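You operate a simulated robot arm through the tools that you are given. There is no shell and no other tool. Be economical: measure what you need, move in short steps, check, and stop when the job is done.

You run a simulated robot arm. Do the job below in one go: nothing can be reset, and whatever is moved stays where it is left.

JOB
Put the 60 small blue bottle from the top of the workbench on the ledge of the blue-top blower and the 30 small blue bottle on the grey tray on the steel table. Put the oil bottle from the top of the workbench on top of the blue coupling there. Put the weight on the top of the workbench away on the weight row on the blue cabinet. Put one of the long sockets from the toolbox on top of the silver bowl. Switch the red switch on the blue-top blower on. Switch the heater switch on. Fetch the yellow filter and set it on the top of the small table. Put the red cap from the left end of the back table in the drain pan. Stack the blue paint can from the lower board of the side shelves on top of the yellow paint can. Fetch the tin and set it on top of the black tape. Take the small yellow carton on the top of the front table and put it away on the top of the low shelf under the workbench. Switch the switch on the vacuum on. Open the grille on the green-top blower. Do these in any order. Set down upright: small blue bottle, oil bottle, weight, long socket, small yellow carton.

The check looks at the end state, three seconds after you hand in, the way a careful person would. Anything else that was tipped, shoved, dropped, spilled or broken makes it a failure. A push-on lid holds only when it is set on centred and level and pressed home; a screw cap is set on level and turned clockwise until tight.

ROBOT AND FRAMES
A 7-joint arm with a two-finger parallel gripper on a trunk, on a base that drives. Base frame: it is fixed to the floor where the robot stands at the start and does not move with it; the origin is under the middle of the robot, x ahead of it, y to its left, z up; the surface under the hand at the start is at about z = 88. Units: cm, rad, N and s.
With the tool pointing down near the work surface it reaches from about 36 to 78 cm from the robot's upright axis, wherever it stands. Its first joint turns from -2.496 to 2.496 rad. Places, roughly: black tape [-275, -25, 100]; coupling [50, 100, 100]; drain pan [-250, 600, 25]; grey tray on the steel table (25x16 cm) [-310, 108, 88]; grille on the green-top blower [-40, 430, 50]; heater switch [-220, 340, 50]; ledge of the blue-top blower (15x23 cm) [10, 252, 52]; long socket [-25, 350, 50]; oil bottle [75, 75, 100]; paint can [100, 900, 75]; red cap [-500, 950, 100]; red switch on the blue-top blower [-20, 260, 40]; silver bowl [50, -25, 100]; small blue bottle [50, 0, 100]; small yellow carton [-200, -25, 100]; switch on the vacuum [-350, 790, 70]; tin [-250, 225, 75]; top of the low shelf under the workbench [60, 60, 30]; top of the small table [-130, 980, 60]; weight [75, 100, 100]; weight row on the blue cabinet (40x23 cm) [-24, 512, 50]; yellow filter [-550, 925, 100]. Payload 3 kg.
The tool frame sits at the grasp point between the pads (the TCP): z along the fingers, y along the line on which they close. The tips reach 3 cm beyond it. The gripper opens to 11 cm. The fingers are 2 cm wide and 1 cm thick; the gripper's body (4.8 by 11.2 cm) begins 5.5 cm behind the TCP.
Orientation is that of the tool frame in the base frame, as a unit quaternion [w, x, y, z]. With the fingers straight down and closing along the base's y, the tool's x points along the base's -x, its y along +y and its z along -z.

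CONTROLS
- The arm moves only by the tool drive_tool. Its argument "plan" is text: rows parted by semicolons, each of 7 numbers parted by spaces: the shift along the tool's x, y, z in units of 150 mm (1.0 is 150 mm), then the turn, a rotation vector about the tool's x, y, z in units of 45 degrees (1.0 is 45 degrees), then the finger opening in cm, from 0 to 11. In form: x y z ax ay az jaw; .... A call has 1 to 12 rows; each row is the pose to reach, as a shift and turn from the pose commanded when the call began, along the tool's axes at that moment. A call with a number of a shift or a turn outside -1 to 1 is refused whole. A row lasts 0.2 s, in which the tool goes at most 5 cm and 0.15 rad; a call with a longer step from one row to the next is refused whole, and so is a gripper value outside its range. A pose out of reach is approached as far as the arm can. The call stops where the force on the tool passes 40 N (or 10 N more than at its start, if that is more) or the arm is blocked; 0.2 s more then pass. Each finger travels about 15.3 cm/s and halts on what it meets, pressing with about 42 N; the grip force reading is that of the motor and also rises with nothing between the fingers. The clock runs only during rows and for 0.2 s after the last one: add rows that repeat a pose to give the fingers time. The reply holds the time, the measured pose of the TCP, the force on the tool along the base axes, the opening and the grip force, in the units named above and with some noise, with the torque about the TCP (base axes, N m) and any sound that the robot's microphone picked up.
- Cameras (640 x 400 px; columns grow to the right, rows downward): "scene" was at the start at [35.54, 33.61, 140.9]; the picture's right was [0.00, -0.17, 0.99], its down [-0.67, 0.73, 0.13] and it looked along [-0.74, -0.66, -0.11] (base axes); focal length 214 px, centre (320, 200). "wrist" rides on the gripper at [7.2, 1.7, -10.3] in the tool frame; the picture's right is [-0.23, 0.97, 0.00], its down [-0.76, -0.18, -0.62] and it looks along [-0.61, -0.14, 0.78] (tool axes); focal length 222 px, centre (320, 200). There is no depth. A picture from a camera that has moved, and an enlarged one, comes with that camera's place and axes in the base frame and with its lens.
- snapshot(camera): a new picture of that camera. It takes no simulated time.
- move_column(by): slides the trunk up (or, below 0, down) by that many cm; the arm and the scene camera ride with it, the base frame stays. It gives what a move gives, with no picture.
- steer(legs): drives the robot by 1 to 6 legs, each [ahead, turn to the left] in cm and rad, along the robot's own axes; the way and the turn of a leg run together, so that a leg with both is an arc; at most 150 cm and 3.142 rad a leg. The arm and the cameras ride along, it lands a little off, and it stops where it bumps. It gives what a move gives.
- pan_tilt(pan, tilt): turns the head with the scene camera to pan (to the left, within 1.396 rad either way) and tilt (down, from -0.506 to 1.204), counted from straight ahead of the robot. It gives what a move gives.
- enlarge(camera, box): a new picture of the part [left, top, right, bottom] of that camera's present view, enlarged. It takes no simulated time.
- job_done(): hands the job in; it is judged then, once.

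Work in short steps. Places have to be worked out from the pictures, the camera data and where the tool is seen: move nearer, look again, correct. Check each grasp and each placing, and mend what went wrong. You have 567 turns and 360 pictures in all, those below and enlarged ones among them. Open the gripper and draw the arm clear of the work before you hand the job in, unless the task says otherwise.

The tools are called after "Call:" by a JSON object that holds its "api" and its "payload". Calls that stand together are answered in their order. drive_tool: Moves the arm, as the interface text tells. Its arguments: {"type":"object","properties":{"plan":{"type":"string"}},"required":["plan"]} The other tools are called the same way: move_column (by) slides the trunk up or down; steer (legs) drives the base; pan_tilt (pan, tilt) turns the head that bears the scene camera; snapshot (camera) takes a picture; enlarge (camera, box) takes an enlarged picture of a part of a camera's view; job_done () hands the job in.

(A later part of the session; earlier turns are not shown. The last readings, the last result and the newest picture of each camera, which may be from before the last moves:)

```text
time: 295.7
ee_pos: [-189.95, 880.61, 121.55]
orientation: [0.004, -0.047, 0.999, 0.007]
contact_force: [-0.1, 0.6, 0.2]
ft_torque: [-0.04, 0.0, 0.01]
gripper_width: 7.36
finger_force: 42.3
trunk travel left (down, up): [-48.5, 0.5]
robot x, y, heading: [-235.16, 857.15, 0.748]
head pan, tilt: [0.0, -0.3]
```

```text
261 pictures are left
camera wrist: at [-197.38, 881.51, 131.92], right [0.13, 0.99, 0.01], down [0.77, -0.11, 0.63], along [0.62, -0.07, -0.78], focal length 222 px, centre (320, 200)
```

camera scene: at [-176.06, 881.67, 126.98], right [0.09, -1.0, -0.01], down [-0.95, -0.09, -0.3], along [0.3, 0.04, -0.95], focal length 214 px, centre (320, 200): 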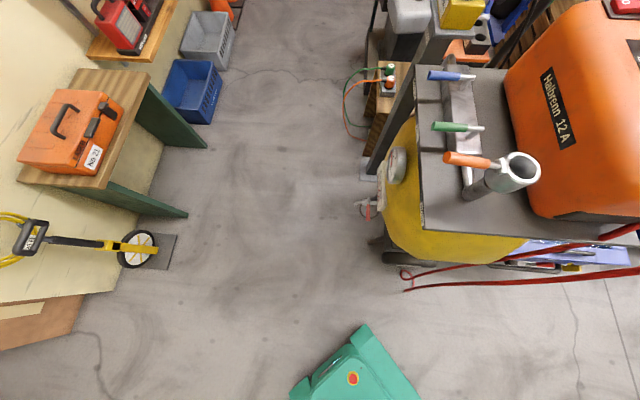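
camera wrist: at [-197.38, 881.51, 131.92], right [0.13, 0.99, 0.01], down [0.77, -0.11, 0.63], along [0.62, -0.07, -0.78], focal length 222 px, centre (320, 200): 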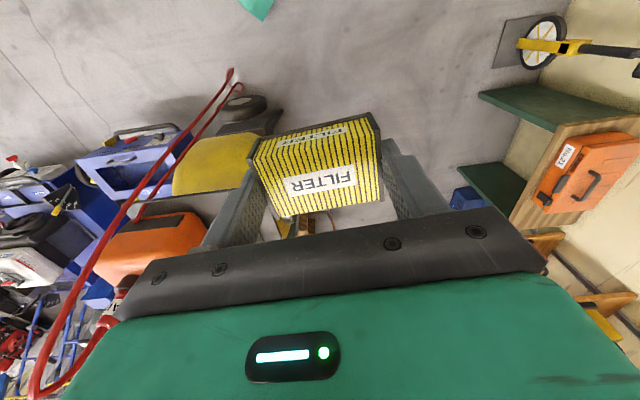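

The bump flag looks spurious (nothing near the base). The small table has a free strip at its far (+x) end, x≈-120…-105. I drive on to about (-140,902) with heading ≈0.2 and will reach to the left.

Call:
{"api": "steer", "payload": {"legs": [[45, 0], [0, -0.55], [58, 0]]}}

Call:
{"api": "pan_tilt", "payload": {"pan": 0.7, "tilt": -0.1}}

Call:
{"api": "snapshot", "payload": {"camera": "scene"}}

```text
time: 302.8
ee_pos: [-94.81, 896.37, 121.55]
orientation: [0.005, 0.222, 0.975, 0.004]
contact_force: [0.1, 0.1, -0.2]
ft_torque: [0.02, -0.01, 0.01]
gripper_width: 7.38
finger_force: 42.3
trunk travel left (down, up): [-48.5, 0.5]
robot x, y, heading: [-145.4, 899.03, 0.209]
head pan, tilt: [0.0, -0.3]
```

```text
time: 303.9
ee_pos: [-94.78, 896.37, 121.4]
orientation: [0.005, 0.222, 0.975, 0.005]
contact_force: [0.6, -0.9, 0.0]
ft_torque: [-0.01, -0.03, 0.03]
gripper_width: 7.36
finger_force: 42.1
trunk travel left (down, up): [-48.5, 0.5]
robot x, y, heading: [-146.05, 899.18, 0.207]
head pan, tilt: [0.7, -0.099]
```

```text
260 pictures are left
camera scene: at [-81.26, 896.14, 128.26], right [-0.32, -0.69, -0.65], down [-0.87, 0.49, -0.08], along [0.38, 0.54, -0.75], focal length 214 px, centre (320, 200)
```

scene: 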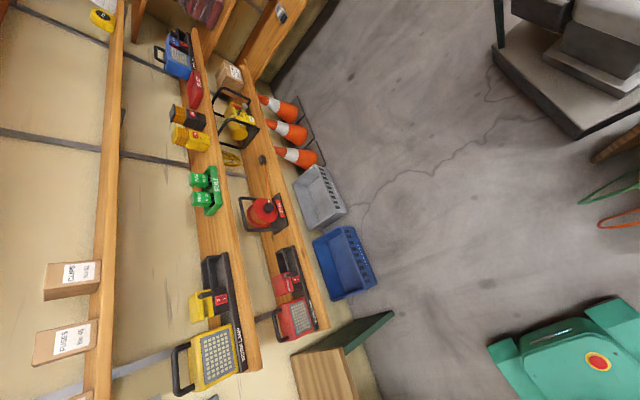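

I swing the hand toward the free strip in four calls while turning it counter-clockwise so the camera ends on the wall side.

Call:
{"api": "drive_tool", "payload": {"plan": "0.194 0.24 0 0 0 -0.16 6; 0.388 0.48 0 0 0 -0.32 6; 0.583 0.72 0 0 0 -0.48 6; 0.777 0.96 0 0 0 -0.643 6"}}

```text
time: 304.9
ee_pos: [-98.93, 914.51, 121.75]
orientation: [0.005, -0.03, 1.0, 0.004]
contact_force: [-0.7, 0.2, -0.7]
ft_torque: [0.0, -0.01, -0.02]
gripper_width: 7.37
finger_force: 42.1
trunk travel left (down, up): [-48.5, 0.5]
robot x, y, heading: [-145.34, 899.3, 0.208]
head pan, tilt: [0.7, -0.099]
```

Call:
{"api": "drive_tool", "payload": {"plan": "0.05 0.25 0 0 0 -0.16 6; 0.1 0.5 0 0 0 -0.32 6; 0.15 0.75 0 0 0 -0.48 6; 0.2 1 0 0 0 -0.65 6"}}

```text
time: 305.9
ee_pos: [-103.01, 929.08, 121.63]
orientation: [0.006, -0.281, 0.96, 0.002]
contact_force: [0.7, 0.4, 0.0]
ft_torque: [0.03, 0.04, 0.01]
gripper_width: 7.38
finger_force: 41.8
trunk travel left (down, up): [-48.5, 0.5]
robot x, y, heading: [-145.59, 898.97, 0.215]
head pan, tilt: [0.7, -0.099]
```

Call:
{"api": "drive_tool", "payload": {"plan": "-0.08 0.25 0 0 0 -0.16 6; -0.16 0.5 0 0 0 -0.32 6; -0.24 0.75 0 0 0 -0.48 6; -0.325 1 0 0 0 -0.64 6"}}

Call:
{"api": "pan_tilt", "payload": {"pan": 0, "tilt": 0}}

Call:
{"api": "snapshot", "payload": {"camera": "scene"}}

Call:
{"api": "snapshot", "payload": {"camera": "wrist"}}

```text
time: 306.9
ee_pos: [-107.17, 944.34, 121.57]
orientation: [0.007, -0.511, 0.86, 0.0]
contact_force: [-0.1, -0.7, 0.0]
ft_torque: [0.04, 0.04, -0.02]
gripper_width: 7.38
finger_force: 41.8
trunk travel left (down, up): [-48.5, 0.5]
robot x, y, heading: [-145.48, 899.26, 0.208]
head pan, tilt: [0.7, -0.099]
```

```text
time: 308.0
ee_pos: [-107.11, 944.31, 121.69]
orientation: [0.008, -0.511, 0.86, 0.0]
contact_force: [0.7, 0.3, -0.2]
ft_torque: [0.03, 0.01, 0.01]
gripper_width: 7.38
finger_force: 41.7
trunk travel left (down, up): [-48.5, 0.5]
robot x, y, heading: [-145.5, 899.06, 0.209]
head pan, tilt: [0.0, 0.0]
```

```text
259 pictures are left
camera scene: at [-101.49, 953.86, 126.01], right [0.88, -0.48, 0.01], down [-0.48, -0.88, -0.01], along [0.01, 0.01, -1.0], focal length 214 px, centre (320, 200)
```

scene: 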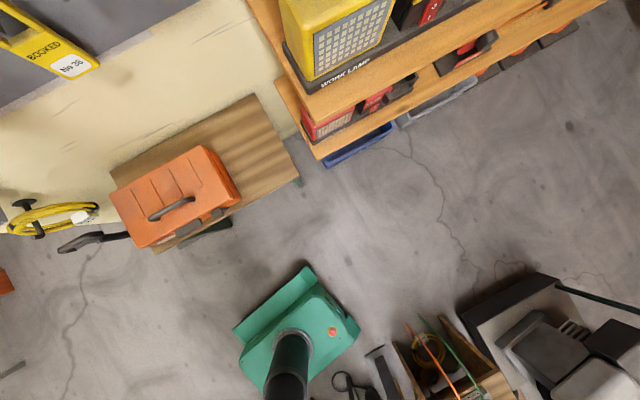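

```text
258 pictures are left
camera wrist: at [-112.2, 938.78, 132.02], right [-0.75, 0.67, 0.0], down [0.51, 0.58, 0.63], along [0.42, 0.47, -0.77], focal length 222 px, centre (320, 200)
```

wrist: 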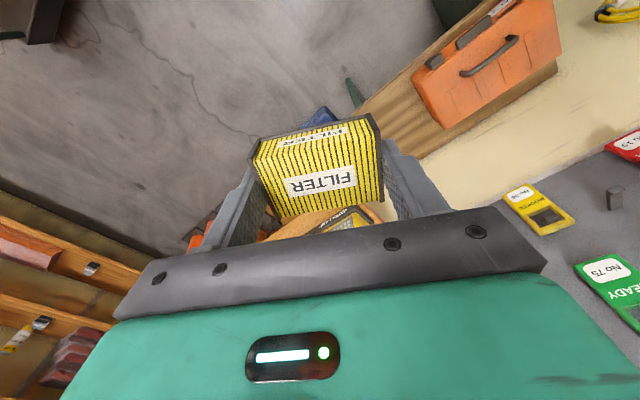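

Free strip on the table: x≈-123…-103, y≈964…992. Target centre (-112.5,971.5). I continue over it.

Call:
{"api": "drive_tool", "payload": {"plan": "-0.177 0.148 0 0 0 -0.159 6; -0.355 0.297 0 0 0 -0.318 6; -0.532 0.445 0 0 0 -0.477 6; -0.71 0.594 0 0 0 -0.636 6"}}

Call:
{"api": "pan_tilt", "payload": {"pan": 0, "tilt": 0.5}}

```text
time: 309.0
ee_pos: [-109.72, 957.97, 121.68]
orientation: [-0.006, 0.708, -0.706, 0.001]
contact_force: [-0.5, 0.5, 0.4]
ft_torque: [0.06, 0.04, -0.01]
gripper_width: 7.37
finger_force: 42.3
trunk travel left (down, up): [-48.5, 0.5]
robot x, y, heading: [-145.7, 898.96, 0.211]
head pan, tilt: [0.0, 0.0]
```

```text
time: 309.9
ee_pos: [-109.6, 958.04, 121.77]
orientation: [0.006, -0.707, 0.707, -0.001]
contact_force: [-0.3, -0.2, -0.9]
ft_torque: [0.0, 0.02, -0.01]
gripper_width: 7.38
finger_force: 41.5
trunk travel left (down, up): [-48.5, 0.5]
robot x, y, heading: [-145.41, 898.99, 0.207]
head pan, tilt: [0.0, 0.499]
```

The spot should be within 78 cm of the base, so I aim for (-115.5,969), then lower the trunk.

Call:
{"api": "drive_tool", "payload": {"plan": "-0.24 0.13 0 0 0 0 6; -0.48 0.26 0 0 0 0 6; -0.733 0.393 0 0 0 0 6"}}

Call:
{"api": "move_column", "payload": {"by": -30}}

Call:
{"api": "snapshot", "payload": {"camera": "scene"}}

Call:
{"api": "snapshot", "payload": {"camera": "wrist"}}

```text
time: 310.7
ee_pos: [-115.39, 968.71, 121.77]
orientation: [-0.007, 0.707, -0.707, 0.002]
contact_force: [-4.4, 0.1, 1.8]
ft_torque: [-0.08, -0.32, 0.05]
gripper_width: 7.37
finger_force: 41.8
trunk travel left (down, up): [-48.5, 0.5]
robot x, y, heading: [-145.23, 899.44, 0.21]
head pan, tilt: [0.0, 0.499]
```

```text
time: 313.7
ee_pos: [-115.7, 968.74, 91.75]
orientation: [-0.007, 0.708, -0.706, 0.001]
contact_force: [0.5, 0.4, -0.2]
ft_torque: [0.0, 0.02, 0.01]
gripper_width: 7.42
finger_force: 42.2
trunk travel left (down, up): [-18.5, 30.5]
robot x, y, heading: [-145.63, 899.53, 0.206]
head pan, tilt: [0.0, 0.499]
```

```text
257 pictures are left
camera scene: at [-115.35, 975.06, 95.87], right [1.0, 0.0, 0.01], down [0.0, -0.88, 0.47], along [0.01, -0.47, -0.88], focal length 214 px, centre (320, 200)
```

scene: 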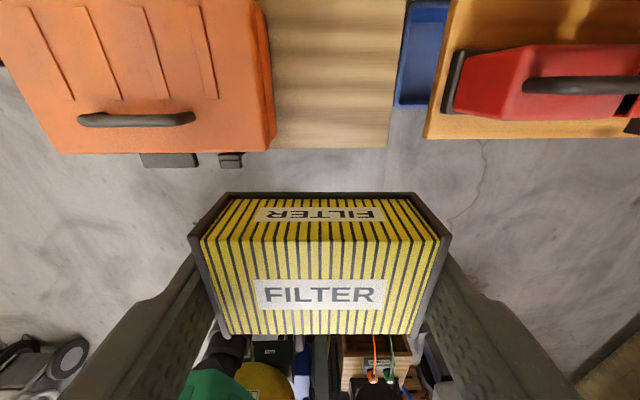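

```text
256 pictures are left
camera wrist: at [-117.52, 961.55, 102.09], right [-0.97, 0.23, -0.01], down [0.17, 0.76, 0.63], along [0.15, 0.61, -0.78], focal length 222 px, centre (320, 200)
```

wrist: 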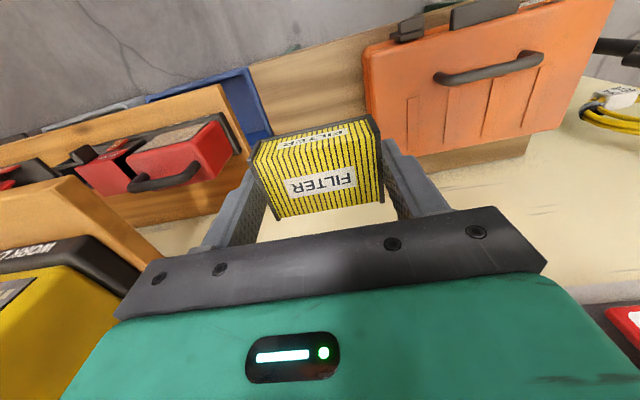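

The toolbox lid edge (x≈-121.5) is too close for opening the fingers. I raise, shift the hand -6 cm in x, then drive the base 10 cm ahead so the target comes nearer.

Call:
{"api": "move_column", "payload": {"by": 12}}

Call:
{"api": "drive_tool", "payload": {"plan": "0 0.2 0 0 0 0 6; 0.1 0.4 0 0 0 0 6"}}

Call:
{"api": "steer", "payload": {"legs": [[11, 0]]}}

Call:
{"api": "snapshot", "payload": {"camera": "scene"}}

```text
time: 315.2
ee_pos: [-115.7, 968.82, 103.72]
orientation: [0.007, -0.707, 0.707, -0.002]
contact_force: [-0.3, 0.0, -0.6]
ft_torque: [0.0, 0.0, -0.01]
gripper_width: 7.41
finger_force: 41.7
trunk travel left (down, up): [-30.5, 18.5]
robot x, y, heading: [-146.01, 899.21, 0.205]
head pan, tilt: [0.0, 0.499]
```

```text
time: 315.8
ee_pos: [-121.61, 967.34, 103.69]
orientation: [-0.006, 0.707, -0.707, 0.003]
contact_force: [0.1, -0.4, -0.9]
ft_torque: [-0.01, 0.01, 0.01]
gripper_width: 7.36
finger_force: 42.2
trunk travel left (down, up): [-30.5, 18.5]
robot x, y, heading: [-145.53, 898.82, 0.208]
head pan, tilt: [0.0, 0.499]
```

```text
time: 317.0
ee_pos: [-111.03, 969.64, 103.74]
orientation: [-0.006, 0.708, -0.706, 0.001]
contact_force: [-0.7, 0.6, -1.1]
ft_torque: [0.02, -0.04, 0.03]
gripper_width: 7.35
finger_force: 42.1
trunk travel left (down, up): [-30.5, 18.5]
robot x, y, heading: [-134.51, 901.78, 0.214]
head pan, tilt: [0.0, 0.499]
```

```text
255 pictures are left
camera scene: at [-110.67, 975.85, 107.84], right [1.0, 0.0, 0.01], down [0.0, -0.88, 0.47], along [0.01, -0.47, -0.88], focal length 214 px, centre (320, 200)
```

scene: 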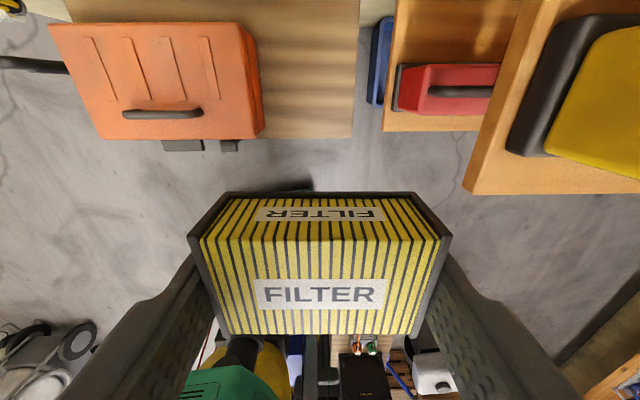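

Table strip centre is x≈-112.7, front edge y≈965.7. I shift slightly and lower the trunk.

Call:
{"api": "drive_tool", "payload": {"plan": "-0.127 0.1 0 0 0 0 6"}}

Call:
{"api": "move_column", "payload": {"by": -30}}

Call:
{"api": "snapshot", "payload": {"camera": "wrist"}}

Call:
{"api": "snapshot", "payload": {"camera": "scene"}}

```text
time: 317.4
ee_pos: [-112.58, 971.47, 103.73]
orientation: [-0.007, 0.708, -0.706, 0.001]
contact_force: [0.7, -1.1, 0.2]
ft_torque: [0.02, 0.05, 0.02]
gripper_width: 7.38
finger_force: 42.0
trunk travel left (down, up): [-30.5, 18.5]
robot x, y, heading: [-134.98, 901.6, 0.213]
head pan, tilt: [0.0, 0.499]
```

```text
time: 320.4
ee_pos: [-112.47, 971.43, 73.64]
orientation: [-0.007, 0.708, -0.706, 0.002]
contact_force: [0.9, -0.2, -0.1]
ft_torque: [0.02, 0.01, 0.01]
gripper_width: 7.37
finger_force: 41.8
trunk travel left (down, up): [-0.5, 48.5]
robot x, y, heading: [-134.87, 901.49, 0.209]
head pan, tilt: [0.0, 0.499]
```

```text
254 pictures are left
camera wrist: at [-114.35, 964.22, 84.09], right [-0.97, 0.22, -0.01], down [0.17, 0.76, 0.63], along [0.15, 0.61, -0.78], focal length 222 px, centre (320, 200)
```

wrist: 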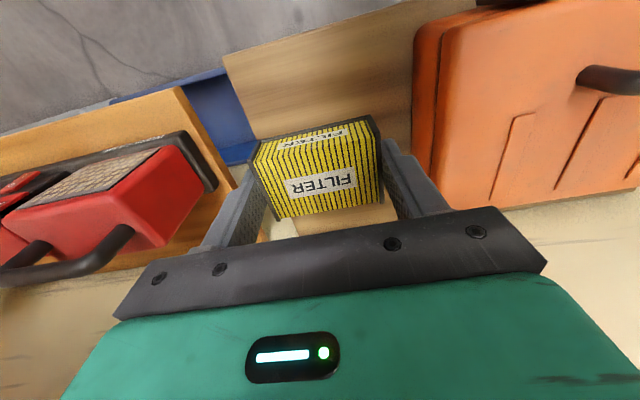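

```text
253 pictures are left
camera scene: at [-112.2, 977.73, 77.87], right [1.0, 0.0, 0.01], down [0.0, -0.88, 0.47], along [0.01, -0.47, -0.88], focal length 214 px, centre (320, 200)
```

scene: 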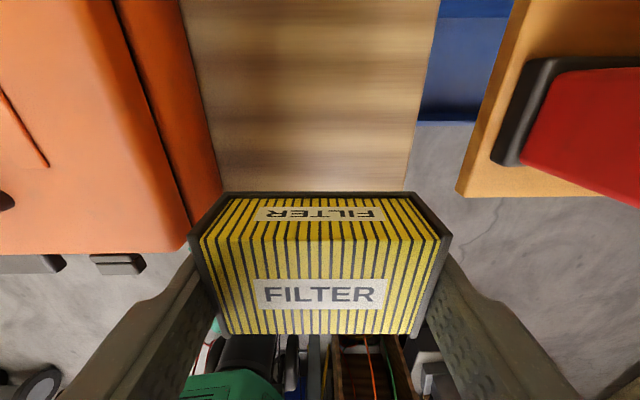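

Comparing views, the table top is actually at z≈47–50. I lower with the arm, watching the force.

Call:
{"api": "drive_tool", "payload": {"plan": "0.03 0 0.3 0 0 0 6; 0.06 0 0.6 0 0 0 6; 0.1 0 0.8 0 0 0 6; 0.1 0 0.95 0 0 0 6"}}

Call:
{"api": "snapshot", "payload": {"camera": "scene"}}

```text
time: 321.4
ee_pos: [-112.46, 969.99, 59.65]
orientation: [-0.007, 0.708, -0.706, 0.002]
contact_force: [0.1, -3.0, 8.3]
ft_torque: [-0.12, 0.33, 0.14]
gripper_width: 7.38
finger_force: 41.9
trunk travel left (down, up): [-0.5, 48.5]
robot x, y, heading: [-135.07, 901.6, 0.206]
head pan, tilt: [0.0, 0.499]
```

```text
252 pictures are left
camera scene: at [-112.15, 976.18, 63.8], right [1.0, 0.0, 0.01], down [0.0, -0.88, 0.47], along [0.01, -0.47, -0.88], focal length 214 px, centre (320, 200)
```

scene: 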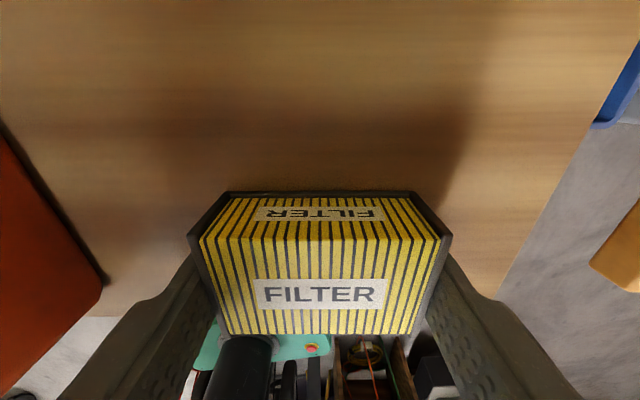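

Contact at z≈59.7 (table top ≈56.5), but the filter is only ~1 cm in from the front edge. I lift a little, shift 2 cm toward the wall and set down.

Call:
{"api": "drive_tool", "payload": {"plan": "0 0 -0.08 0 0 0 6; -0.07 0 -0.08 0 0 0 6; -0.133 0 -0.08 0 0 0 6; -0.133 0 -0.03 0 0 0 6; -0.133 0 -0.015 0 0 0 6; -0.133 0 -0.003 0 0 0 6"}}

```text
time: 322.8
ee_pos: [-112.41, 971.83, 59.6]
orientation: [-0.008, 0.708, -0.706, 0.001]
contact_force: [-3.3, 1.0, 15.4]
ft_torque: [-0.04, 0.73, -0.05]
gripper_width: 7.38
finger_force: 42.3
trunk travel left (down, up): [-0.5, 48.5]
robot x, y, heading: [-134.83, 901.35, 0.214]
head pan, tilt: [0.0, 0.499]
```

Seated with 15 N. I open and rise.

Call:
{"api": "drive_tool", "payload": {"plan": "0 0 -0.005 0 0 0 8; 0 0 -0.005 0 0 0 9; 0 0 -0.005 0 0 0 9; 0 0 -0.2 0 0 0 9; 0 0 -0.5 0 0 0 9; 0 0 -0.8 0 0 0 9; 0 0 -1 0 0 0 9"}}

Call:
{"api": "snapshot", "payload": {"camera": "scene"}}

```text
time: 324.4
ee_pos: [-112.63, 972.07, 74.48]
orientation: [-0.006, 0.708, -0.707, 0.003]
contact_force: [0.5, 0.0, -0.1]
ft_torque: [0.0, 0.03, 0.01]
gripper_width: 8.99
finger_force: 0.0
trunk travel left (down, up): [-0.5, 48.5]
robot x, y, heading: [-135.19, 901.4, 0.212]
head pan, tilt: [0.0, 0.499]
```

```text
251 pictures are left
camera scene: at [-112.32, 978.29, 78.64], right [1.0, 0.0, 0.01], down [0.0, -0.88, 0.47], along [0.01, -0.47, -0.88], focal length 214 px, centre (320, 200)
```

scene: 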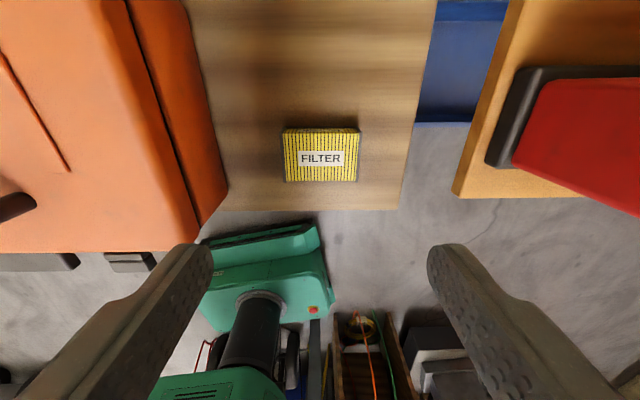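

The filter lies well on the small table. I raise the trunk and pull the arm back from the shelves before driving on toward the paint cans.

Call:
{"api": "move_column", "payload": {"by": 46}}

Call:
{"api": "drive_tool", "payload": {"plan": "0.3 0 0 0 0 0.1 9; 0.6 0 0 0 0 0.25 9; 0.9 -0.05 0 0 0 0.4 9; 1 -0.2 0 0 0 0.55 9"}}

```text
refused: 46 is not a number from -40 to 40
```

```text
time: 325.4
ee_pos: [-109.42, 956.87, 74.35]
orientation: [0.007, -0.54, 0.842, -0.001]
contact_force: [0.2, -0.1, 0.7]
ft_torque: [-0.04, 0.03, 0.01]
gripper_width: 9.02
finger_force: 0.1
trunk travel left (down, up): [-0.5, 48.5]
robot x, y, heading: [-135.4, 901.47, 0.212]
head pan, tilt: [0.0, 0.499]
```

The 46 cm raise was refused (max 40) but the arm pulled back clear. I raise 40 and continue retracting.

Call:
{"api": "move_column", "payload": {"by": 40}}

Call:
{"api": "drive_tool", "payload": {"plan": "0.17 -0.22 0 0 0 0.15 9; 0.34 -0.45 0 0 0 0.3 9; 0.51 -0.67 0 0 0 0.45 9; 0.686 -0.9 0 0 0 0.6 9"}}

Call:
{"api": "pan_tilt", "payload": {"pan": 0, "tilt": -0.5}}

Call:
{"api": "snapshot", "payload": {"camera": "scene"}}

```text
time: 329.2
ee_pos: [-109.42, 956.9, 114.34]
orientation: [0.007, -0.54, 0.841, -0.001]
contact_force: [0.6, 0.0, -0.3]
ft_torque: [0.02, -0.03, 0.0]
gripper_width: 9.0
finger_force: 0.0
trunk travel left (down, up): [-40.5, 8.5]
robot x, y, heading: [-135.06, 901.6, 0.211]
head pan, tilt: [0.0, 0.499]
```

```text
time: 330.2
ee_pos: [-101.52, 941.92, 114.29]
orientation: [0.006, -0.328, 0.945, 0.001]
contact_force: [-0.2, 1.0, -0.6]
ft_torque: [-0.04, -0.02, 0.01]
gripper_width: 9.0
finger_force: 0.0
trunk travel left (down, up): [-40.5, 8.5]
robot x, y, heading: [-135.36, 901.76, 0.209]
head pan, tilt: [0.0, 0.499]
```

```text
time: 331.5
ee_pos: [-101.41, 941.93, 114.48]
orientation: [0.007, -0.329, 0.944, 0.001]
contact_force: [0.2, -0.7, 0.4]
ft_torque: [0.0, 0.02, -0.02]
gripper_width: 8.98
finger_force: 0.2
trunk travel left (down, up): [-40.5, 8.5]
robot x, y, heading: [-135.05, 901.74, 0.21]
head pan, tilt: [0.0, -0.499]
```

```text
250 pictures are left
camera scene: at [-89.41, 951.14, 121.09], right [0.62, -0.78, 0.0], down [-0.68, -0.54, -0.49], along [0.38, 0.3, -0.87], focal length 214 px, centre (320, 200)
```

scene: 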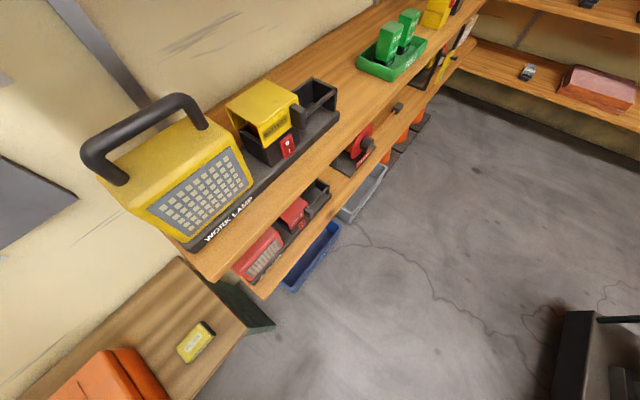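

One more retraction and rotation, then drive along y≈905 toward the side shelves.

Call:
{"api": "drive_tool", "payload": {"plan": "0.09 -0.25 0 0 0 0.15 9; 0.18 -0.5 0 0 0 0.3 9; 0.27 -0.75 0 0 0 0.45 9; 0.36 -0.99 0 0 0 0.6 9"}}

Call:
{"api": "steer", "payload": {"legs": [[0, -0.19], [110, 0]]}}

Call:
{"api": "snapshot", "payload": {"camera": "scene"}}

```text
time: 332.5
ee_pos: [-96.65, 926.82, 114.39]
orientation: [0.008, -0.098, 0.995, 0.003]
contact_force: [-0.8, 0.2, 0.1]
ft_torque: [-0.06, -0.04, 0.0]
gripper_width: 9.0
finger_force: 0.0
trunk travel left (down, up): [-40.5, 8.5]
robot x, y, heading: [-134.66, 901.4, 0.215]
head pan, tilt: [0.0, -0.499]
```

```text
time: 338.9
ee_pos: [18.7, 921.74, 114.42]
orientation: [0.007, -0.005, 1.0, 0.002]
contact_force: [0.1, -0.5, -0.1]
ft_torque: [-0.01, -0.03, 0.0]
gripper_width: 8.97
finger_force: 0.1
trunk travel left (down, up): [-40.5, 8.5]
robot x, y, heading: [-23.58, 903.89, 0.018]
head pan, tilt: [0.0, -0.499]
```

```text
249 pictures are left
camera scene: at [33.88, 921.66, 121.12], right [0.01, -1.0, 0.0], down [-0.87, -0.01, -0.49], along [0.49, 0.01, -0.87], focal length 214 px, centre (320, 200)
```

scene: 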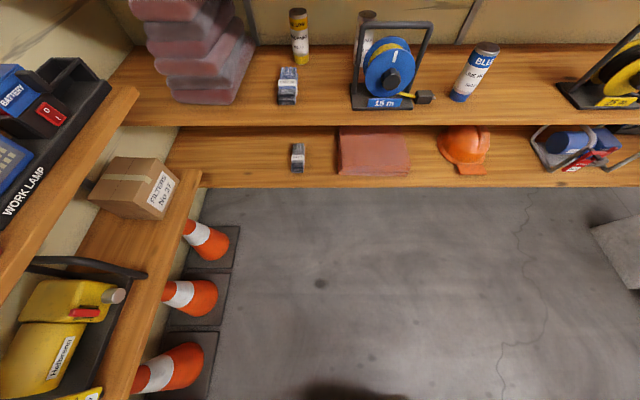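

I look up and around at the side shelves to identify boards and paint cans.

Call:
{"api": "pan_tilt", "payload": {"pan": -0.6, "tilt": -0.5}}

Call:
{"api": "snapshot", "payload": {"camera": "scene"}}

Call:
{"api": "pan_tilt", "payload": {"pan": 0.5, "tilt": -0.5}}

Call:
{"api": "snapshot", "payload": {"camera": "scene"}}

```text
time: 339.9
ee_pos: [18.45, 921.68, 114.44]
orientation: [0.007, -0.005, 1.0, 0.001]
contact_force: [-0.8, -0.2, 0.9]
ft_torque: [0.02, 0.01, -0.01]
gripper_width: 8.99
finger_force: 0.0
trunk travel left (down, up): [-40.5, 8.5]
robot x, y, heading: [-23.94, 904.33, 0.023]
head pan, tilt: [-0.6, -0.499]
```

```text
248 pictures are left
camera scene: at [33.89, 917.87, 122.32], right [0.0, -0.83, 0.56], down [-0.87, -0.28, -0.41], along [0.49, -0.49, -0.72], focal length 214 px, centre (320, 200)
```

scene: 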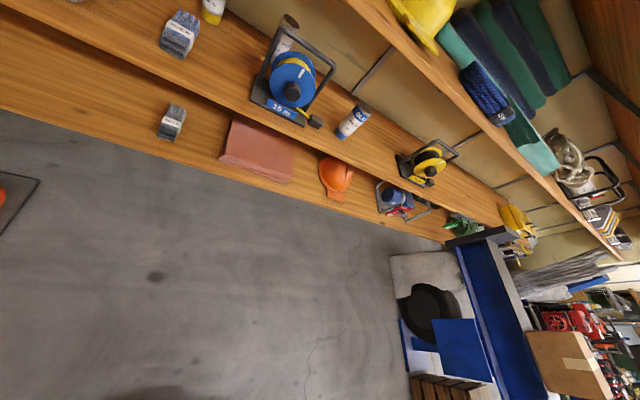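

```text
time: 341.2
ee_pos: [18.48, 921.83, 114.47]
orientation: [0.007, -0.004, 1.0, 0.002]
contact_force: [-0.6, -0.7, 0.1]
ft_torque: [-0.02, 0.02, 0.01]
gripper_width: 8.98
finger_force: 0.2
trunk travel left (down, up): [-40.5, 8.5]
robot x, y, heading: [-24.25, 904.09, 0.021]
head pan, tilt: [0.499, -0.499]
```

```text
247 pictures are left
camera scene: at [33.84, 924.86, 122.0], right [0.01, -0.88, -0.48], down [-0.87, 0.22, -0.43], along [0.49, 0.43, -0.76], focal length 214 px, centre (320, 200)
```

scene: 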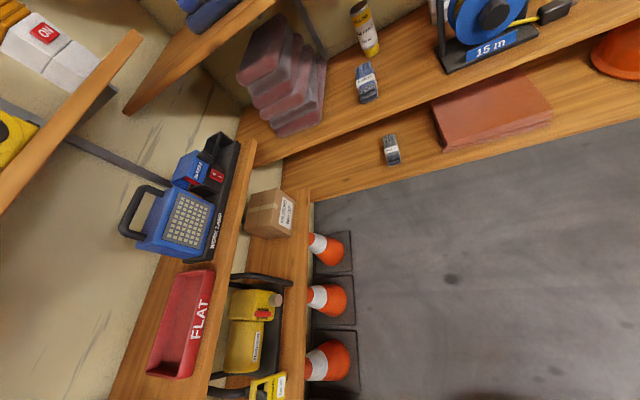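

The cans stand on the middle board (z≈75) with another board about 37 cm above, so I'll need a horizontal grasp. I pitch the hand up 45° to see the shelves level.

Call:
{"api": "drive_tool", "payload": {"plan": "0 0 0 0 -0.167 0 9; 0 0 0 0 -0.333 0 9; 0 0 0 0 -0.5 0 9; 0 0 0 0 -0.667 0 9; 0 0 0 0 -0.833 0 9; 0 0 0 0 -1 0 9"}}

Call:
{"api": "pan_tilt", "payload": {"pan": 0, "tilt": -0.5}}

Call:
{"api": "snapshot", "payload": {"camera": "scene"}}

Call:
{"api": "snapshot", "payload": {"camera": "wrist"}}

```text
time: 342.6
ee_pos: [20.46, 923.56, 115.67]
orientation: [0.37, -0.004, 0.929, 0.005]
contact_force: [-0.2, -0.2, 0.0]
ft_torque: [-0.01, 0.0, -0.02]
gripper_width: 8.98
finger_force: 0.1
out of reach, approached as far as the arm can: row 5, 6
trunk travel left (down, up): [-40.5, 8.5]
robot x, y, heading: [-23.83, 903.92, 0.023]
head pan, tilt: [0.499, -0.499]
```

```text
time: 343.6
ee_pos: [20.45, 923.45, 115.83]
orientation: [0.37, -0.004, 0.929, 0.006]
contact_force: [0.0, -0.2, -0.2]
ft_torque: [0.01, 0.0, 0.04]
gripper_width: 8.98
finger_force: 0.0
trunk travel left (down, up): [-40.5, 8.5]
robot x, y, heading: [-24.15, 904.13, 0.02]
head pan, tilt: [0.0, -0.499]
```

```text
246 pictures are left
camera scene: at [27.34, 923.34, 130.82], right [0.01, -1.0, -0.01], down [-0.31, 0.0, -0.95], along [0.95, 0.01, -0.31], focal length 214 px, centre (320, 200)
```

scene: 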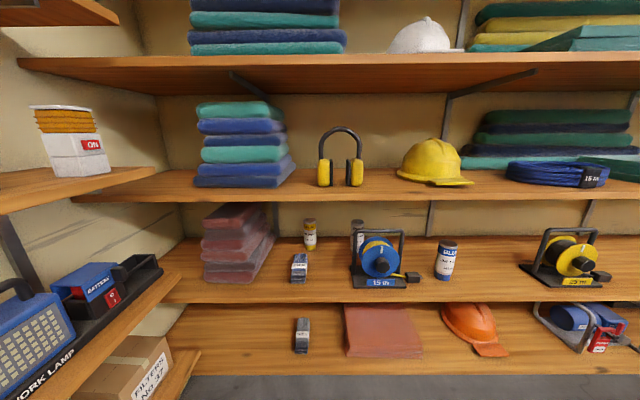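

```text
245 pictures are left
camera wrist: at [7.96, 925.08, 118.39], right [0.15, 0.97, 0.16], down [0.13, -0.18, 0.97], along [0.98, -0.13, -0.15], focal length 222 px, centre (320, 200)
```

wrist: 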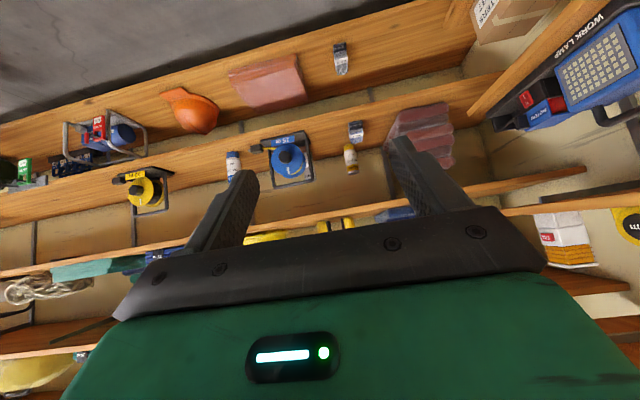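

Level view: cans on the third board (top z≈76): blue at (97,874), yellow at (120.5,929), both ≈15 cm tall; next board ≈110. I drive ahead to x≈15 and check the floor on the right before going over to y=874.

Call:
{"api": "drive_tool", "payload": {"plan": "0 0 0 0 0.167 0 9; 0 0 0 0 0.333 0 9; 0 0 0 0 0.5 0 9; 0 0 0 0 0.667 0 9; 0 0 0 0 0.833 0 9; 0 0 0 0 1 0 9"}}

Call:
{"api": "pan_tilt", "payload": {"pan": -0.9, "tilt": 0.2}}

Call:
{"api": "snapshot", "payload": {"camera": "scene"}}

```text
time: 345.0
ee_pos: [20.5, 923.48, 116.04]
orientation: [0.007, -0.004, 1.0, 0.003]
contact_force: [-0.5, 0.4, 0.4]
ft_torque: [0.01, 0.0, 0.01]
gripper_width: 9.0
finger_force: 0.0
trunk travel left (down, up): [-40.5, 8.5]
robot x, y, heading: [-24.04, 904.19, 0.024]
head pan, tilt: [0.0, -0.499]
```

```text
time: 346.2
ee_pos: [20.49, 923.54, 115.87]
orientation: [0.007, -0.005, 1.0, 0.002]
contact_force: [0.2, -0.3, 0.2]
ft_torque: [-0.04, -0.01, 0.0]
gripper_width: 9.0
finger_force: 0.1
trunk travel left (down, up): [-40.5, 8.5]
robot x, y, heading: [-24.0, 904.36, 0.024]
head pan, tilt: [-0.901, 0.201]
```

```text
244 pictures are left
camera scene: at [29.95, 916.07, 123.39], right [-0.01, -0.63, 0.78], down [-0.98, 0.15, 0.11], along [-0.18, -0.77, -0.62], focal length 214 px, centre (320, 200)
```

scene: 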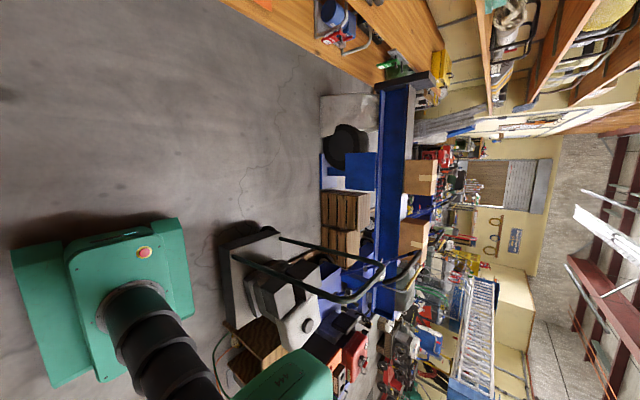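

The floor right of here is clear for x>-10, y>820. I drive diagonally to about (27,876) and face the shelf again.

Call:
{"api": "steer", "payload": {"legs": [[0, -0.5], [54, 0], [0, 0.48]]}}

Call:
{"api": "pan_tilt", "payload": {"pan": 0, "tilt": -0.5}}

Call:
{"api": "snapshot", "payload": {"camera": "scene"}}

```text
time: 352.1
ee_pos: [68.71, 898.3, 115.89]
orientation: [0.008, 0.004, 1.0, 0.002]
contact_force: [-1.0, 0.1, 0.0]
ft_torque: [-0.01, 0.02, 0.02]
gripper_width: 9.02
finger_force: 0.1
trunk travel left (down, up): [-40.5, 8.5]
robot x, y, heading: [24.55, 877.63, 0.004]
head pan, tilt: [-0.901, 0.201]
```

```text
time: 353.3
ee_pos: [68.7, 898.35, 115.93]
orientation: [0.006, 0.003, 1.0, 0.002]
contact_force: [0.1, -0.7, -0.5]
ft_torque: [0.02, 0.01, 0.0]
gripper_width: 9.03
finger_force: 0.0
trunk travel left (down, up): [-40.5, 8.5]
robot x, y, heading: [24.19, 878.14, 0.001]
head pan, tilt: [0.0, -0.499]
```

```text
243 pictures are left
camera scene: at [84.03, 898.11, 122.6], right [-0.01, -1.0, 0.0], down [-0.87, 0.01, -0.49], along [0.49, 0.0, -0.87], focal length 214 px, centre (320, 200)
```

scene: 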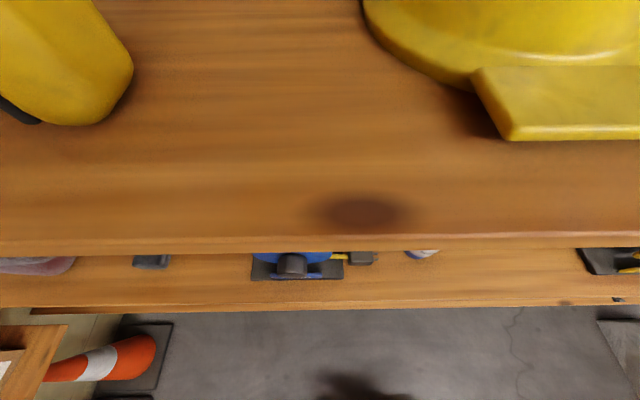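

I back off at a slight angle to about (-10,892) so the hand can be levelled in front of the shelf without hitting the machine behind.

Call:
{"api": "steer", "payload": {"legs": [[0, -0.39], [-38, 0], [0, 0.39]]}}

Call:
{"api": "move_column", "payload": {"by": -20}}

```text
time: 358.1
ee_pos: [33.78, 912.57, 115.99]
orientation: [0.006, 0.005, 1.0, 0.003]
contact_force: [0.6, -0.2, 0.5]
ft_torque: [0.0, -0.01, -0.01]
gripper_width: 9.01
finger_force: 0.0
trunk travel left (down, up): [-40.5, 8.5]
robot x, y, heading: [-11.01, 890.5, 0.004]
head pan, tilt: [0.0, -0.499]
```

```text
time: 360.3
ee_pos: [33.73, 912.72, 95.94]
orientation: [0.006, 0.006, 1.0, 0.001]
contact_force: [0.2, 0.1, -0.2]
ft_torque: [-0.02, 0.01, -0.03]
gripper_width: 9.01
finger_force: 0.0
trunk travel left (down, up): [-20.5, 28.5]
robot x, y, heading: [-11.17, 890.9, -0.006]
head pan, tilt: [0.0, -0.499]
```

Call:
{"api": "drive_tool", "payload": {"plan": "-0.2 -0.25 0 0 0 0 9; -0.4 -0.5 0 0 0 0 9; -0.6 -0.75 0 0 0 0 9; -0.8 -1 0 0 0 0 9"}}

Call:
{"api": "drive_tool", "payload": {"plan": "-0.22 -0.25 0 0 -0.16 0 9; -0.45 -0.5 0 0 -0.32 0 9; -0.68 -0.75 0 0 -0.48 0 9; -0.9 -1 0 0 -0.64 0 9; -0.9 -1 0 0 -0.8 0 9; -0.9 -1 0 0 -0.96 0 9"}}

```text
time: 361.3
ee_pos: [45.46, 897.39, 96.11]
orientation: [0.007, 0.004, 1.0, 0.002]
contact_force: [-0.4, 1.2, 0.3]
ft_torque: [-0.06, -0.01, 0.01]
gripper_width: 8.97
finger_force: 0.2
trunk travel left (down, up): [-20.5, 28.5]
robot x, y, heading: [-11.11, 890.86, -0.001]
head pan, tilt: [0.0, -0.499]
```

```text
refused: row 2 steps farther than a row can; nothing moved
```

Call:
{"api": "drive_tool", "payload": {"plan": "-0.21 -0.24 0 0 -0.16 0 9; -0.42 -0.48 0 0 -0.32 0 9; -0.63 -0.72 0 0 -0.48 0 9; -0.84 -0.96 0 0 -0.64 0 9; -0.95 -1 0 0 -0.8 0 9; -0.95 -1 0 0 -0.96 0 9"}}

```text
time: 362.7
ee_pos: [59.72, 882.39, 96.19]
orientation: [0.374, 0.004, 0.927, 0.0]
contact_force: [-0.4, 0.3, 1.4]
ft_torque: [-0.01, 0.01, 0.02]
gripper_width: 9.01
finger_force: 0.0
trunk travel left (down, up): [-20.5, 28.5]
robot x, y, heading: [-10.87, 890.93, 0.002]
head pan, tilt: [0.0, -0.499]
```

Call:
{"api": "drive_tool", "payload": {"plan": "0 0 0 0 -0.167 0 9; 0 0 0 0 -0.333 0 9; 0 0 0 0 -0.5 0 9; 0 0 0 0 -0.667 0 9; 0 0 0 0 -0.833 0 9; 0 0 0 0 -1 0 9"}}

Call:
{"api": "pan_tilt", "payload": {"pan": 0, "tilt": 0.3}}

Call:
{"api": "snapshot", "payload": {"camera": "scene"}}

Call:
{"api": "snapshot", "payload": {"camera": "wrist"}}

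```text
time: 364.1
ee_pos: [59.8, 882.39, 96.22]
orientation: [0.701, 0.004, 0.713, -0.001]
contact_force: [0.8, -0.1, 0.1]
ft_torque: [0.0, 0.01, 0.03]
gripper_width: 9.01
finger_force: 0.0
trunk travel left (down, up): [-20.5, 28.5]
robot x, y, heading: [-10.87, 890.57, -0.0]
head pan, tilt: [0.0, -0.499]
```

```text
time: 365.2
ee_pos: [59.77, 882.21, 96.27]
orientation: [0.7, 0.005, 0.714, -0.002]
contact_force: [-0.1, -0.3, -0.7]
ft_torque: [0.01, -0.01, 0.02]
gripper_width: 9.01
finger_force: 0.1
trunk travel left (down, up): [-20.5, 28.5]
robot x, y, heading: [-10.43, 890.58, 0.004]
head pan, tilt: [0.0, 0.3]
```

```text
242 pictures are left
camera scene: at [56.7, 882.22, 104.68], right [-0.01, -1.0, 0.0], down [-0.31, 0.01, -0.95], along [0.95, -0.01, -0.31], focal length 214 px, centre (320, 200)
```

scene: 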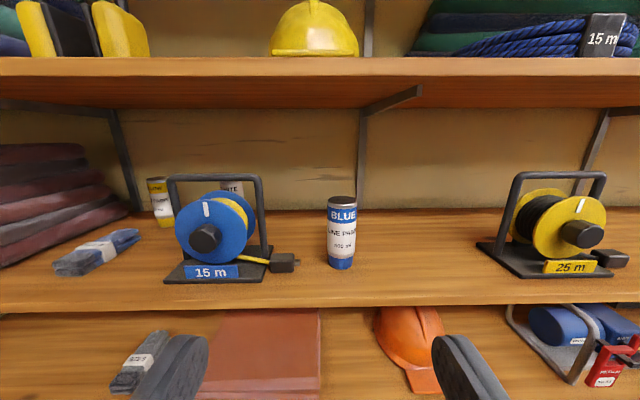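

```text
241 pictures are left
camera wrist: at [49.32, 884.2, 89.24], right [0.01, 0.97, 0.23], down [-0.61, -0.17, 0.77], along [0.79, -0.15, 0.59], focal length 222 px, centre (320, 200)
```

wrist: 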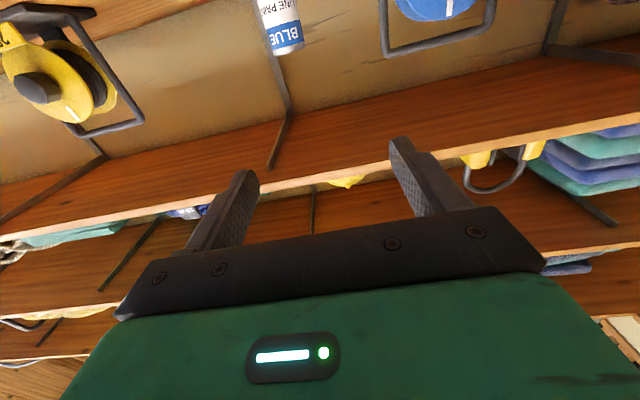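

The blue can reads "BLUE LINE PAINT", at about (99.5,877.2), z 76–91, 6.6 cm wide; next board's underside ≈111. I check the arm's posture behind the hand so the forearm won't meet the board above.

Call:
{"api": "pan_tilt", "payload": {"pan": -1.39, "tilt": 0.1}}

Call:
{"api": "snapshot", "payload": {"camera": "scene"}}

```text
time: 366.7
ee_pos: [59.83, 882.32, 96.24]
orientation: [0.7, 0.005, 0.714, -0.003]
contact_force: [-0.3, -0.1, -0.6]
ft_torque: [-0.02, 0.0, -0.02]
gripper_width: 9.0
finger_force: 0.1
trunk travel left (down, up): [-20.5, 28.5]
robot x, y, heading: [-10.74, 890.47, 0.001]
head pan, tilt: [-1.389, 0.099]
```

```text
240 pictures are left
camera scene: at [48.98, 873.23, 106.66], right [-0.98, -0.17, 0.02], down [-0.04, 0.1, -0.99], along [0.17, -0.98, -0.11], focal length 214 px, centre (320, 200)
```

scene: 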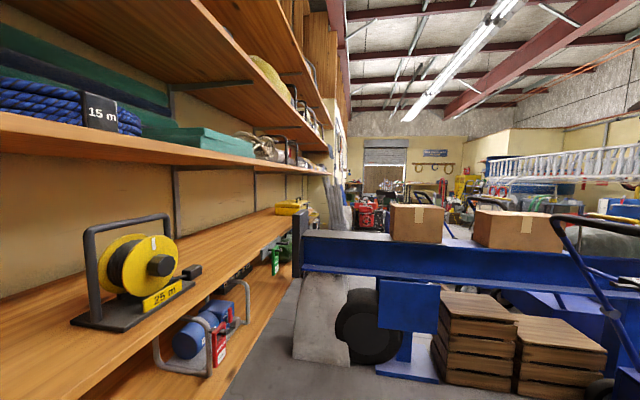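

The arm reads free; its wrist is ~28 cm behind the TCP, so I'll work at long reach with a low trunk so the forearm comes in level. I extend 15 cm, shift to y≈877 and lower the trunk to grasp height.

Call:
{"api": "drive_tool", "payload": {"plan": "0 -0.11 0.3 0 -0.01 0 9; 0 -0.22 0.6 0 -0.02 0 9; 0 -0.34 0.85 0 -0.025 0 9; 0 -0.34 1 0 -0.025 0 9"}}

Call:
{"api": "move_column", "payload": {"by": -14}}

Call:
{"api": "pan_tilt", "payload": {"pan": 0, "tilt": 0.2}}

Call:
{"api": "snapshot", "payload": {"camera": "scene"}}

```text
time: 367.7
ee_pos: [74.42, 877.15, 95.8]
orientation: [0.707, 0.005, 0.707, -0.002]
contact_force: [-0.5, 0.3, -0.5]
ft_torque: [0.02, 0.0, -0.01]
gripper_width: 9.0
finger_force: 0.1
trunk travel left (down, up): [-20.5, 28.5]
robot x, y, heading: [-11.08, 890.16, 0.001]
head pan, tilt: [-1.389, 0.099]
```

```text
time: 369.4
ee_pos: [74.3, 877.11, 81.86]
orientation: [0.707, 0.005, 0.707, -0.003]
contact_force: [0.6, -0.3, 0.4]
ft_torque: [-0.01, 0.0, 0.0]
gripper_width: 9.04
finger_force: 0.2
trunk travel left (down, up): [-6.5, 42.5]
robot x, y, heading: [-10.97, 890.56, -0.0]
head pan, tilt: [-1.389, 0.099]
```

```text
time: 370.9
ee_pos: [74.36, 877.15, 81.8]
orientation: [0.707, 0.004, 0.707, -0.001]
contact_force: [0.8, -0.4, 0.1]
ft_torque: [0.01, -0.01, -0.02]
gripper_width: 9.01
finger_force: 0.0
trunk travel left (down, up): [-6.5, 42.5]
robot x, y, heading: [-10.86, 890.74, 0.003]
head pan, tilt: [0.0, 0.201]
```

```text
239 pictures are left
camera scene: at [71.1, 877.02, 91.2], right [-0.01, -1.0, 0.0], down [-0.2, 0.01, -0.98], along [0.98, -0.01, -0.2], focal length 214 px, centre (320, 200)
```

scene: 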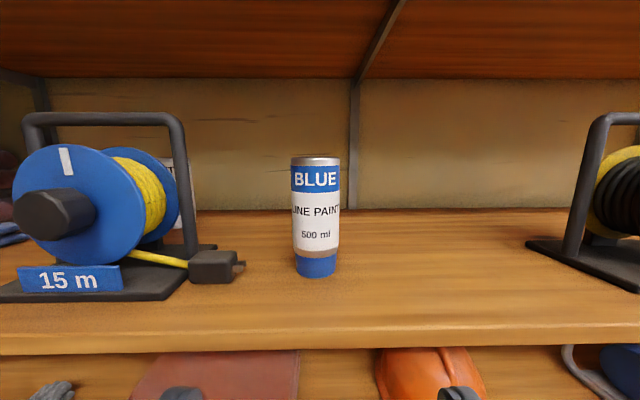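

The can is centred laterally (stored cap-down). I raise to z≈84 for a better body grip, then drive ahead 19 cm.

Call:
{"api": "drive_tool", "payload": {"plan": "-0.147 0.005 0 0 0 0 9"}}

Call:
{"api": "steer", "payload": {"legs": [[19, 0]]}}

Call:
{"api": "snapshot", "payload": {"camera": "scene"}}

Call:
{"api": "snapshot", "payload": {"camera": "wrist"}}

```text
time: 371.3
ee_pos: [74.47, 877.28, 83.98]
orientation: [0.707, 0.006, 0.707, -0.002]
contact_force: [-0.2, 0.8, -0.6]
ft_torque: [0.0, -0.01, 0.02]
gripper_width: 9.0
finger_force: 0.0
trunk travel left (down, up): [-6.5, 42.5]
robot x, y, heading: [-10.53, 890.46, -0.001]
head pan, tilt: [0.0, 0.201]
```

```text
time: 372.9
ee_pos: [93.5, 877.65, 83.96]
orientation: [0.707, 0.003, 0.707, -0.001]
contact_force: [0.3, -0.1, -0.1]
ft_torque: [0.0, 0.0, 0.03]
gripper_width: 9.01
finger_force: 0.0
trunk travel left (down, up): [-6.5, 42.5]
robot x, y, heading: [8.07, 890.78, 0.005]
head pan, tilt: [0.0, 0.201]
```

```text
238 pictures are left
camera scene: at [90.18, 877.58, 93.29], right [-0.01, -1.0, 0.0], down [-0.2, 0.0, -0.98], along [0.98, 0.0, -0.2], focal length 214 px, centre (320, 200)
```

scene: 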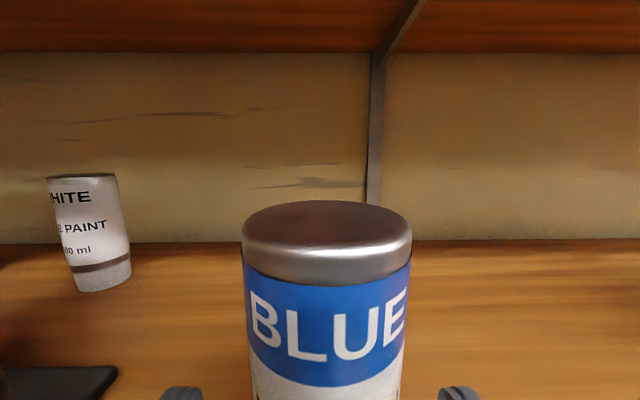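

```text
237 pictures are left
camera wrist: at [83.12, 879.54, 76.79], right [0.0, 0.97, 0.23], down [-0.62, -0.18, 0.76], along [0.78, -0.15, 0.61], focal length 222 px, centre (320, 200)
```

wrist: 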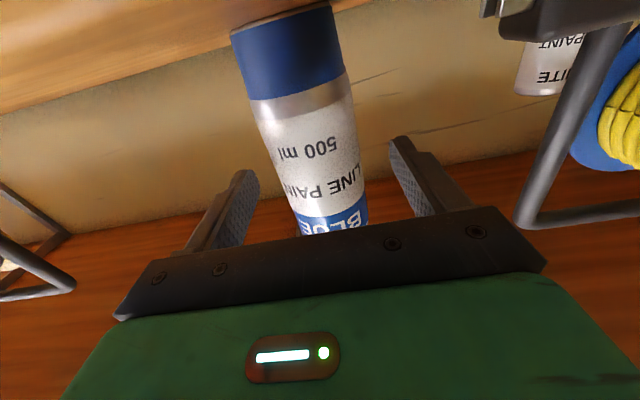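

The can axis is about (97.8,877.3). I advance 4.3 cm with a small lateral correction and close on it.

Call:
{"api": "drive_tool", "payload": {"plan": "0 -0.02 0.1 0 0 0 9; 0 -0.02 0.2 0 0 0 9; 0 -0.02 0.287 0 0 0 9; 0 -0.02 0.287 0 0 0 7; 0 -0.02 0.287 0 0 0 5; 0 -0.02 0.287 0 0 0 5; 0 -0.02 0.287 0 0 0 5"}}

Call:
{"api": "snapshot", "payload": {"camera": "wrist"}}

```text
time: 373.6
ee_pos: [96.61, 877.36, 83.86]
orientation: [0.703, 0.005, 0.711, 0.0]
contact_force: [-48.3, 5.7, 11.9]
ft_torque: [0.62, 5.02, -0.01]
gripper_width: 8.99
finger_force: 0.1
trunk travel left (down, up): [-6.5, 42.5]
robot x, y, heading: [8.26, 890.83, 0.011]
head pan, tilt: [0.0, 0.201]
stopped in row 3: the force on the tool passed its limit at 76 N (the readings are from after the stop); the commanded pose is now the measured one
```

```text
236 pictures are left
camera wrist: at [86.18, 879.26, 76.88], right [0.01, 0.97, 0.23], down [-0.62, -0.18, 0.77], along [0.79, -0.15, 0.6], focal length 222 px, centre (320, 200)
```

wrist: 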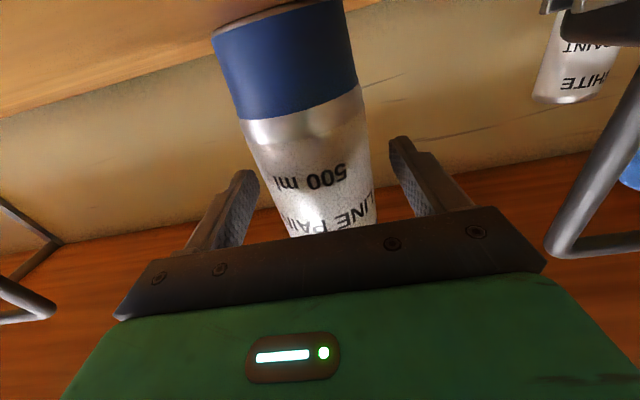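

The wrist camera (7 cm below the TCP) met the board's front edge. I back off 4 cm, raise to z≈88 with the hand pitched up 6°, and will grip nearer the can's top.

Call:
{"api": "drive_tool", "payload": {"plan": "0 0 -0.15 0 0 0 9; 0 0 -0.27 0 0 0 9; -0.14 0 -0.27 0 -0.06 0 9; -0.28 0 -0.27 0 -0.133 0 9"}}

Call:
{"api": "snapshot", "payload": {"camera": "scene"}}

Call:
{"api": "snapshot", "payload": {"camera": "wrist"}}

```text
time: 374.6
ee_pos: [92.8, 877.31, 87.89]
orientation: [0.739, 0.005, 0.674, -0.001]
contact_force: [0.4, 0.5, 1.6]
ft_torque: [0.01, -0.01, 0.01]
gripper_width: 9.0
finger_force: 0.0
trunk travel left (down, up): [-6.5, 42.5]
robot x, y, heading: [8.01, 890.68, 0.007]
head pan, tilt: [0.0, 0.201]
```

```text
235 pictures are left
camera scene: at [88.72, 877.16, 96.89], right [-0.01, -1.0, -0.01], down [-0.11, 0.01, -0.99], along [0.99, -0.01, -0.11], focal length 214 px, centre (320, 200)
```

scene: 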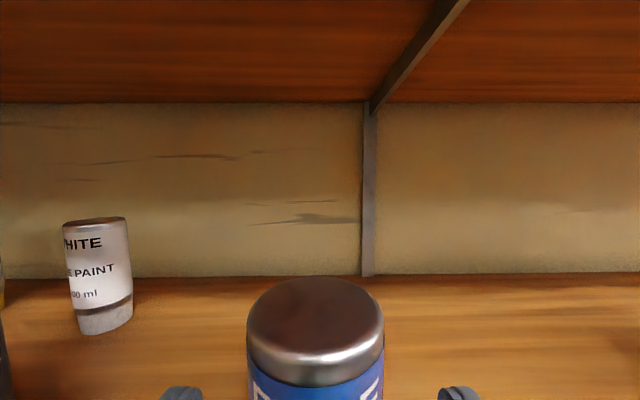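

```text
234 pictures are left
camera wrist: at [83.19, 879.15, 79.86], right [-0.01, 0.97, 0.23], down [-0.69, -0.18, 0.7], along [0.72, -0.15, 0.68], focal length 222 px, centre (320, 200)
```

wrist: 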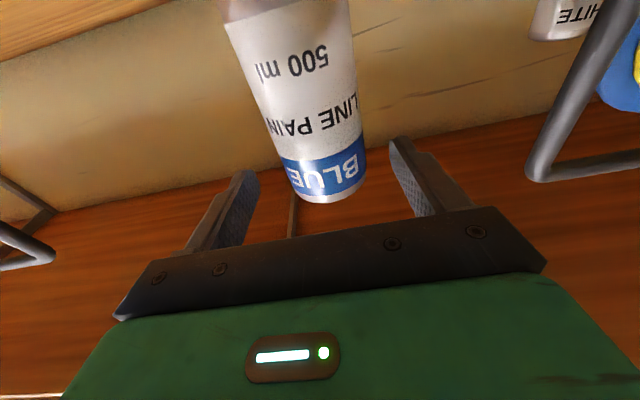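

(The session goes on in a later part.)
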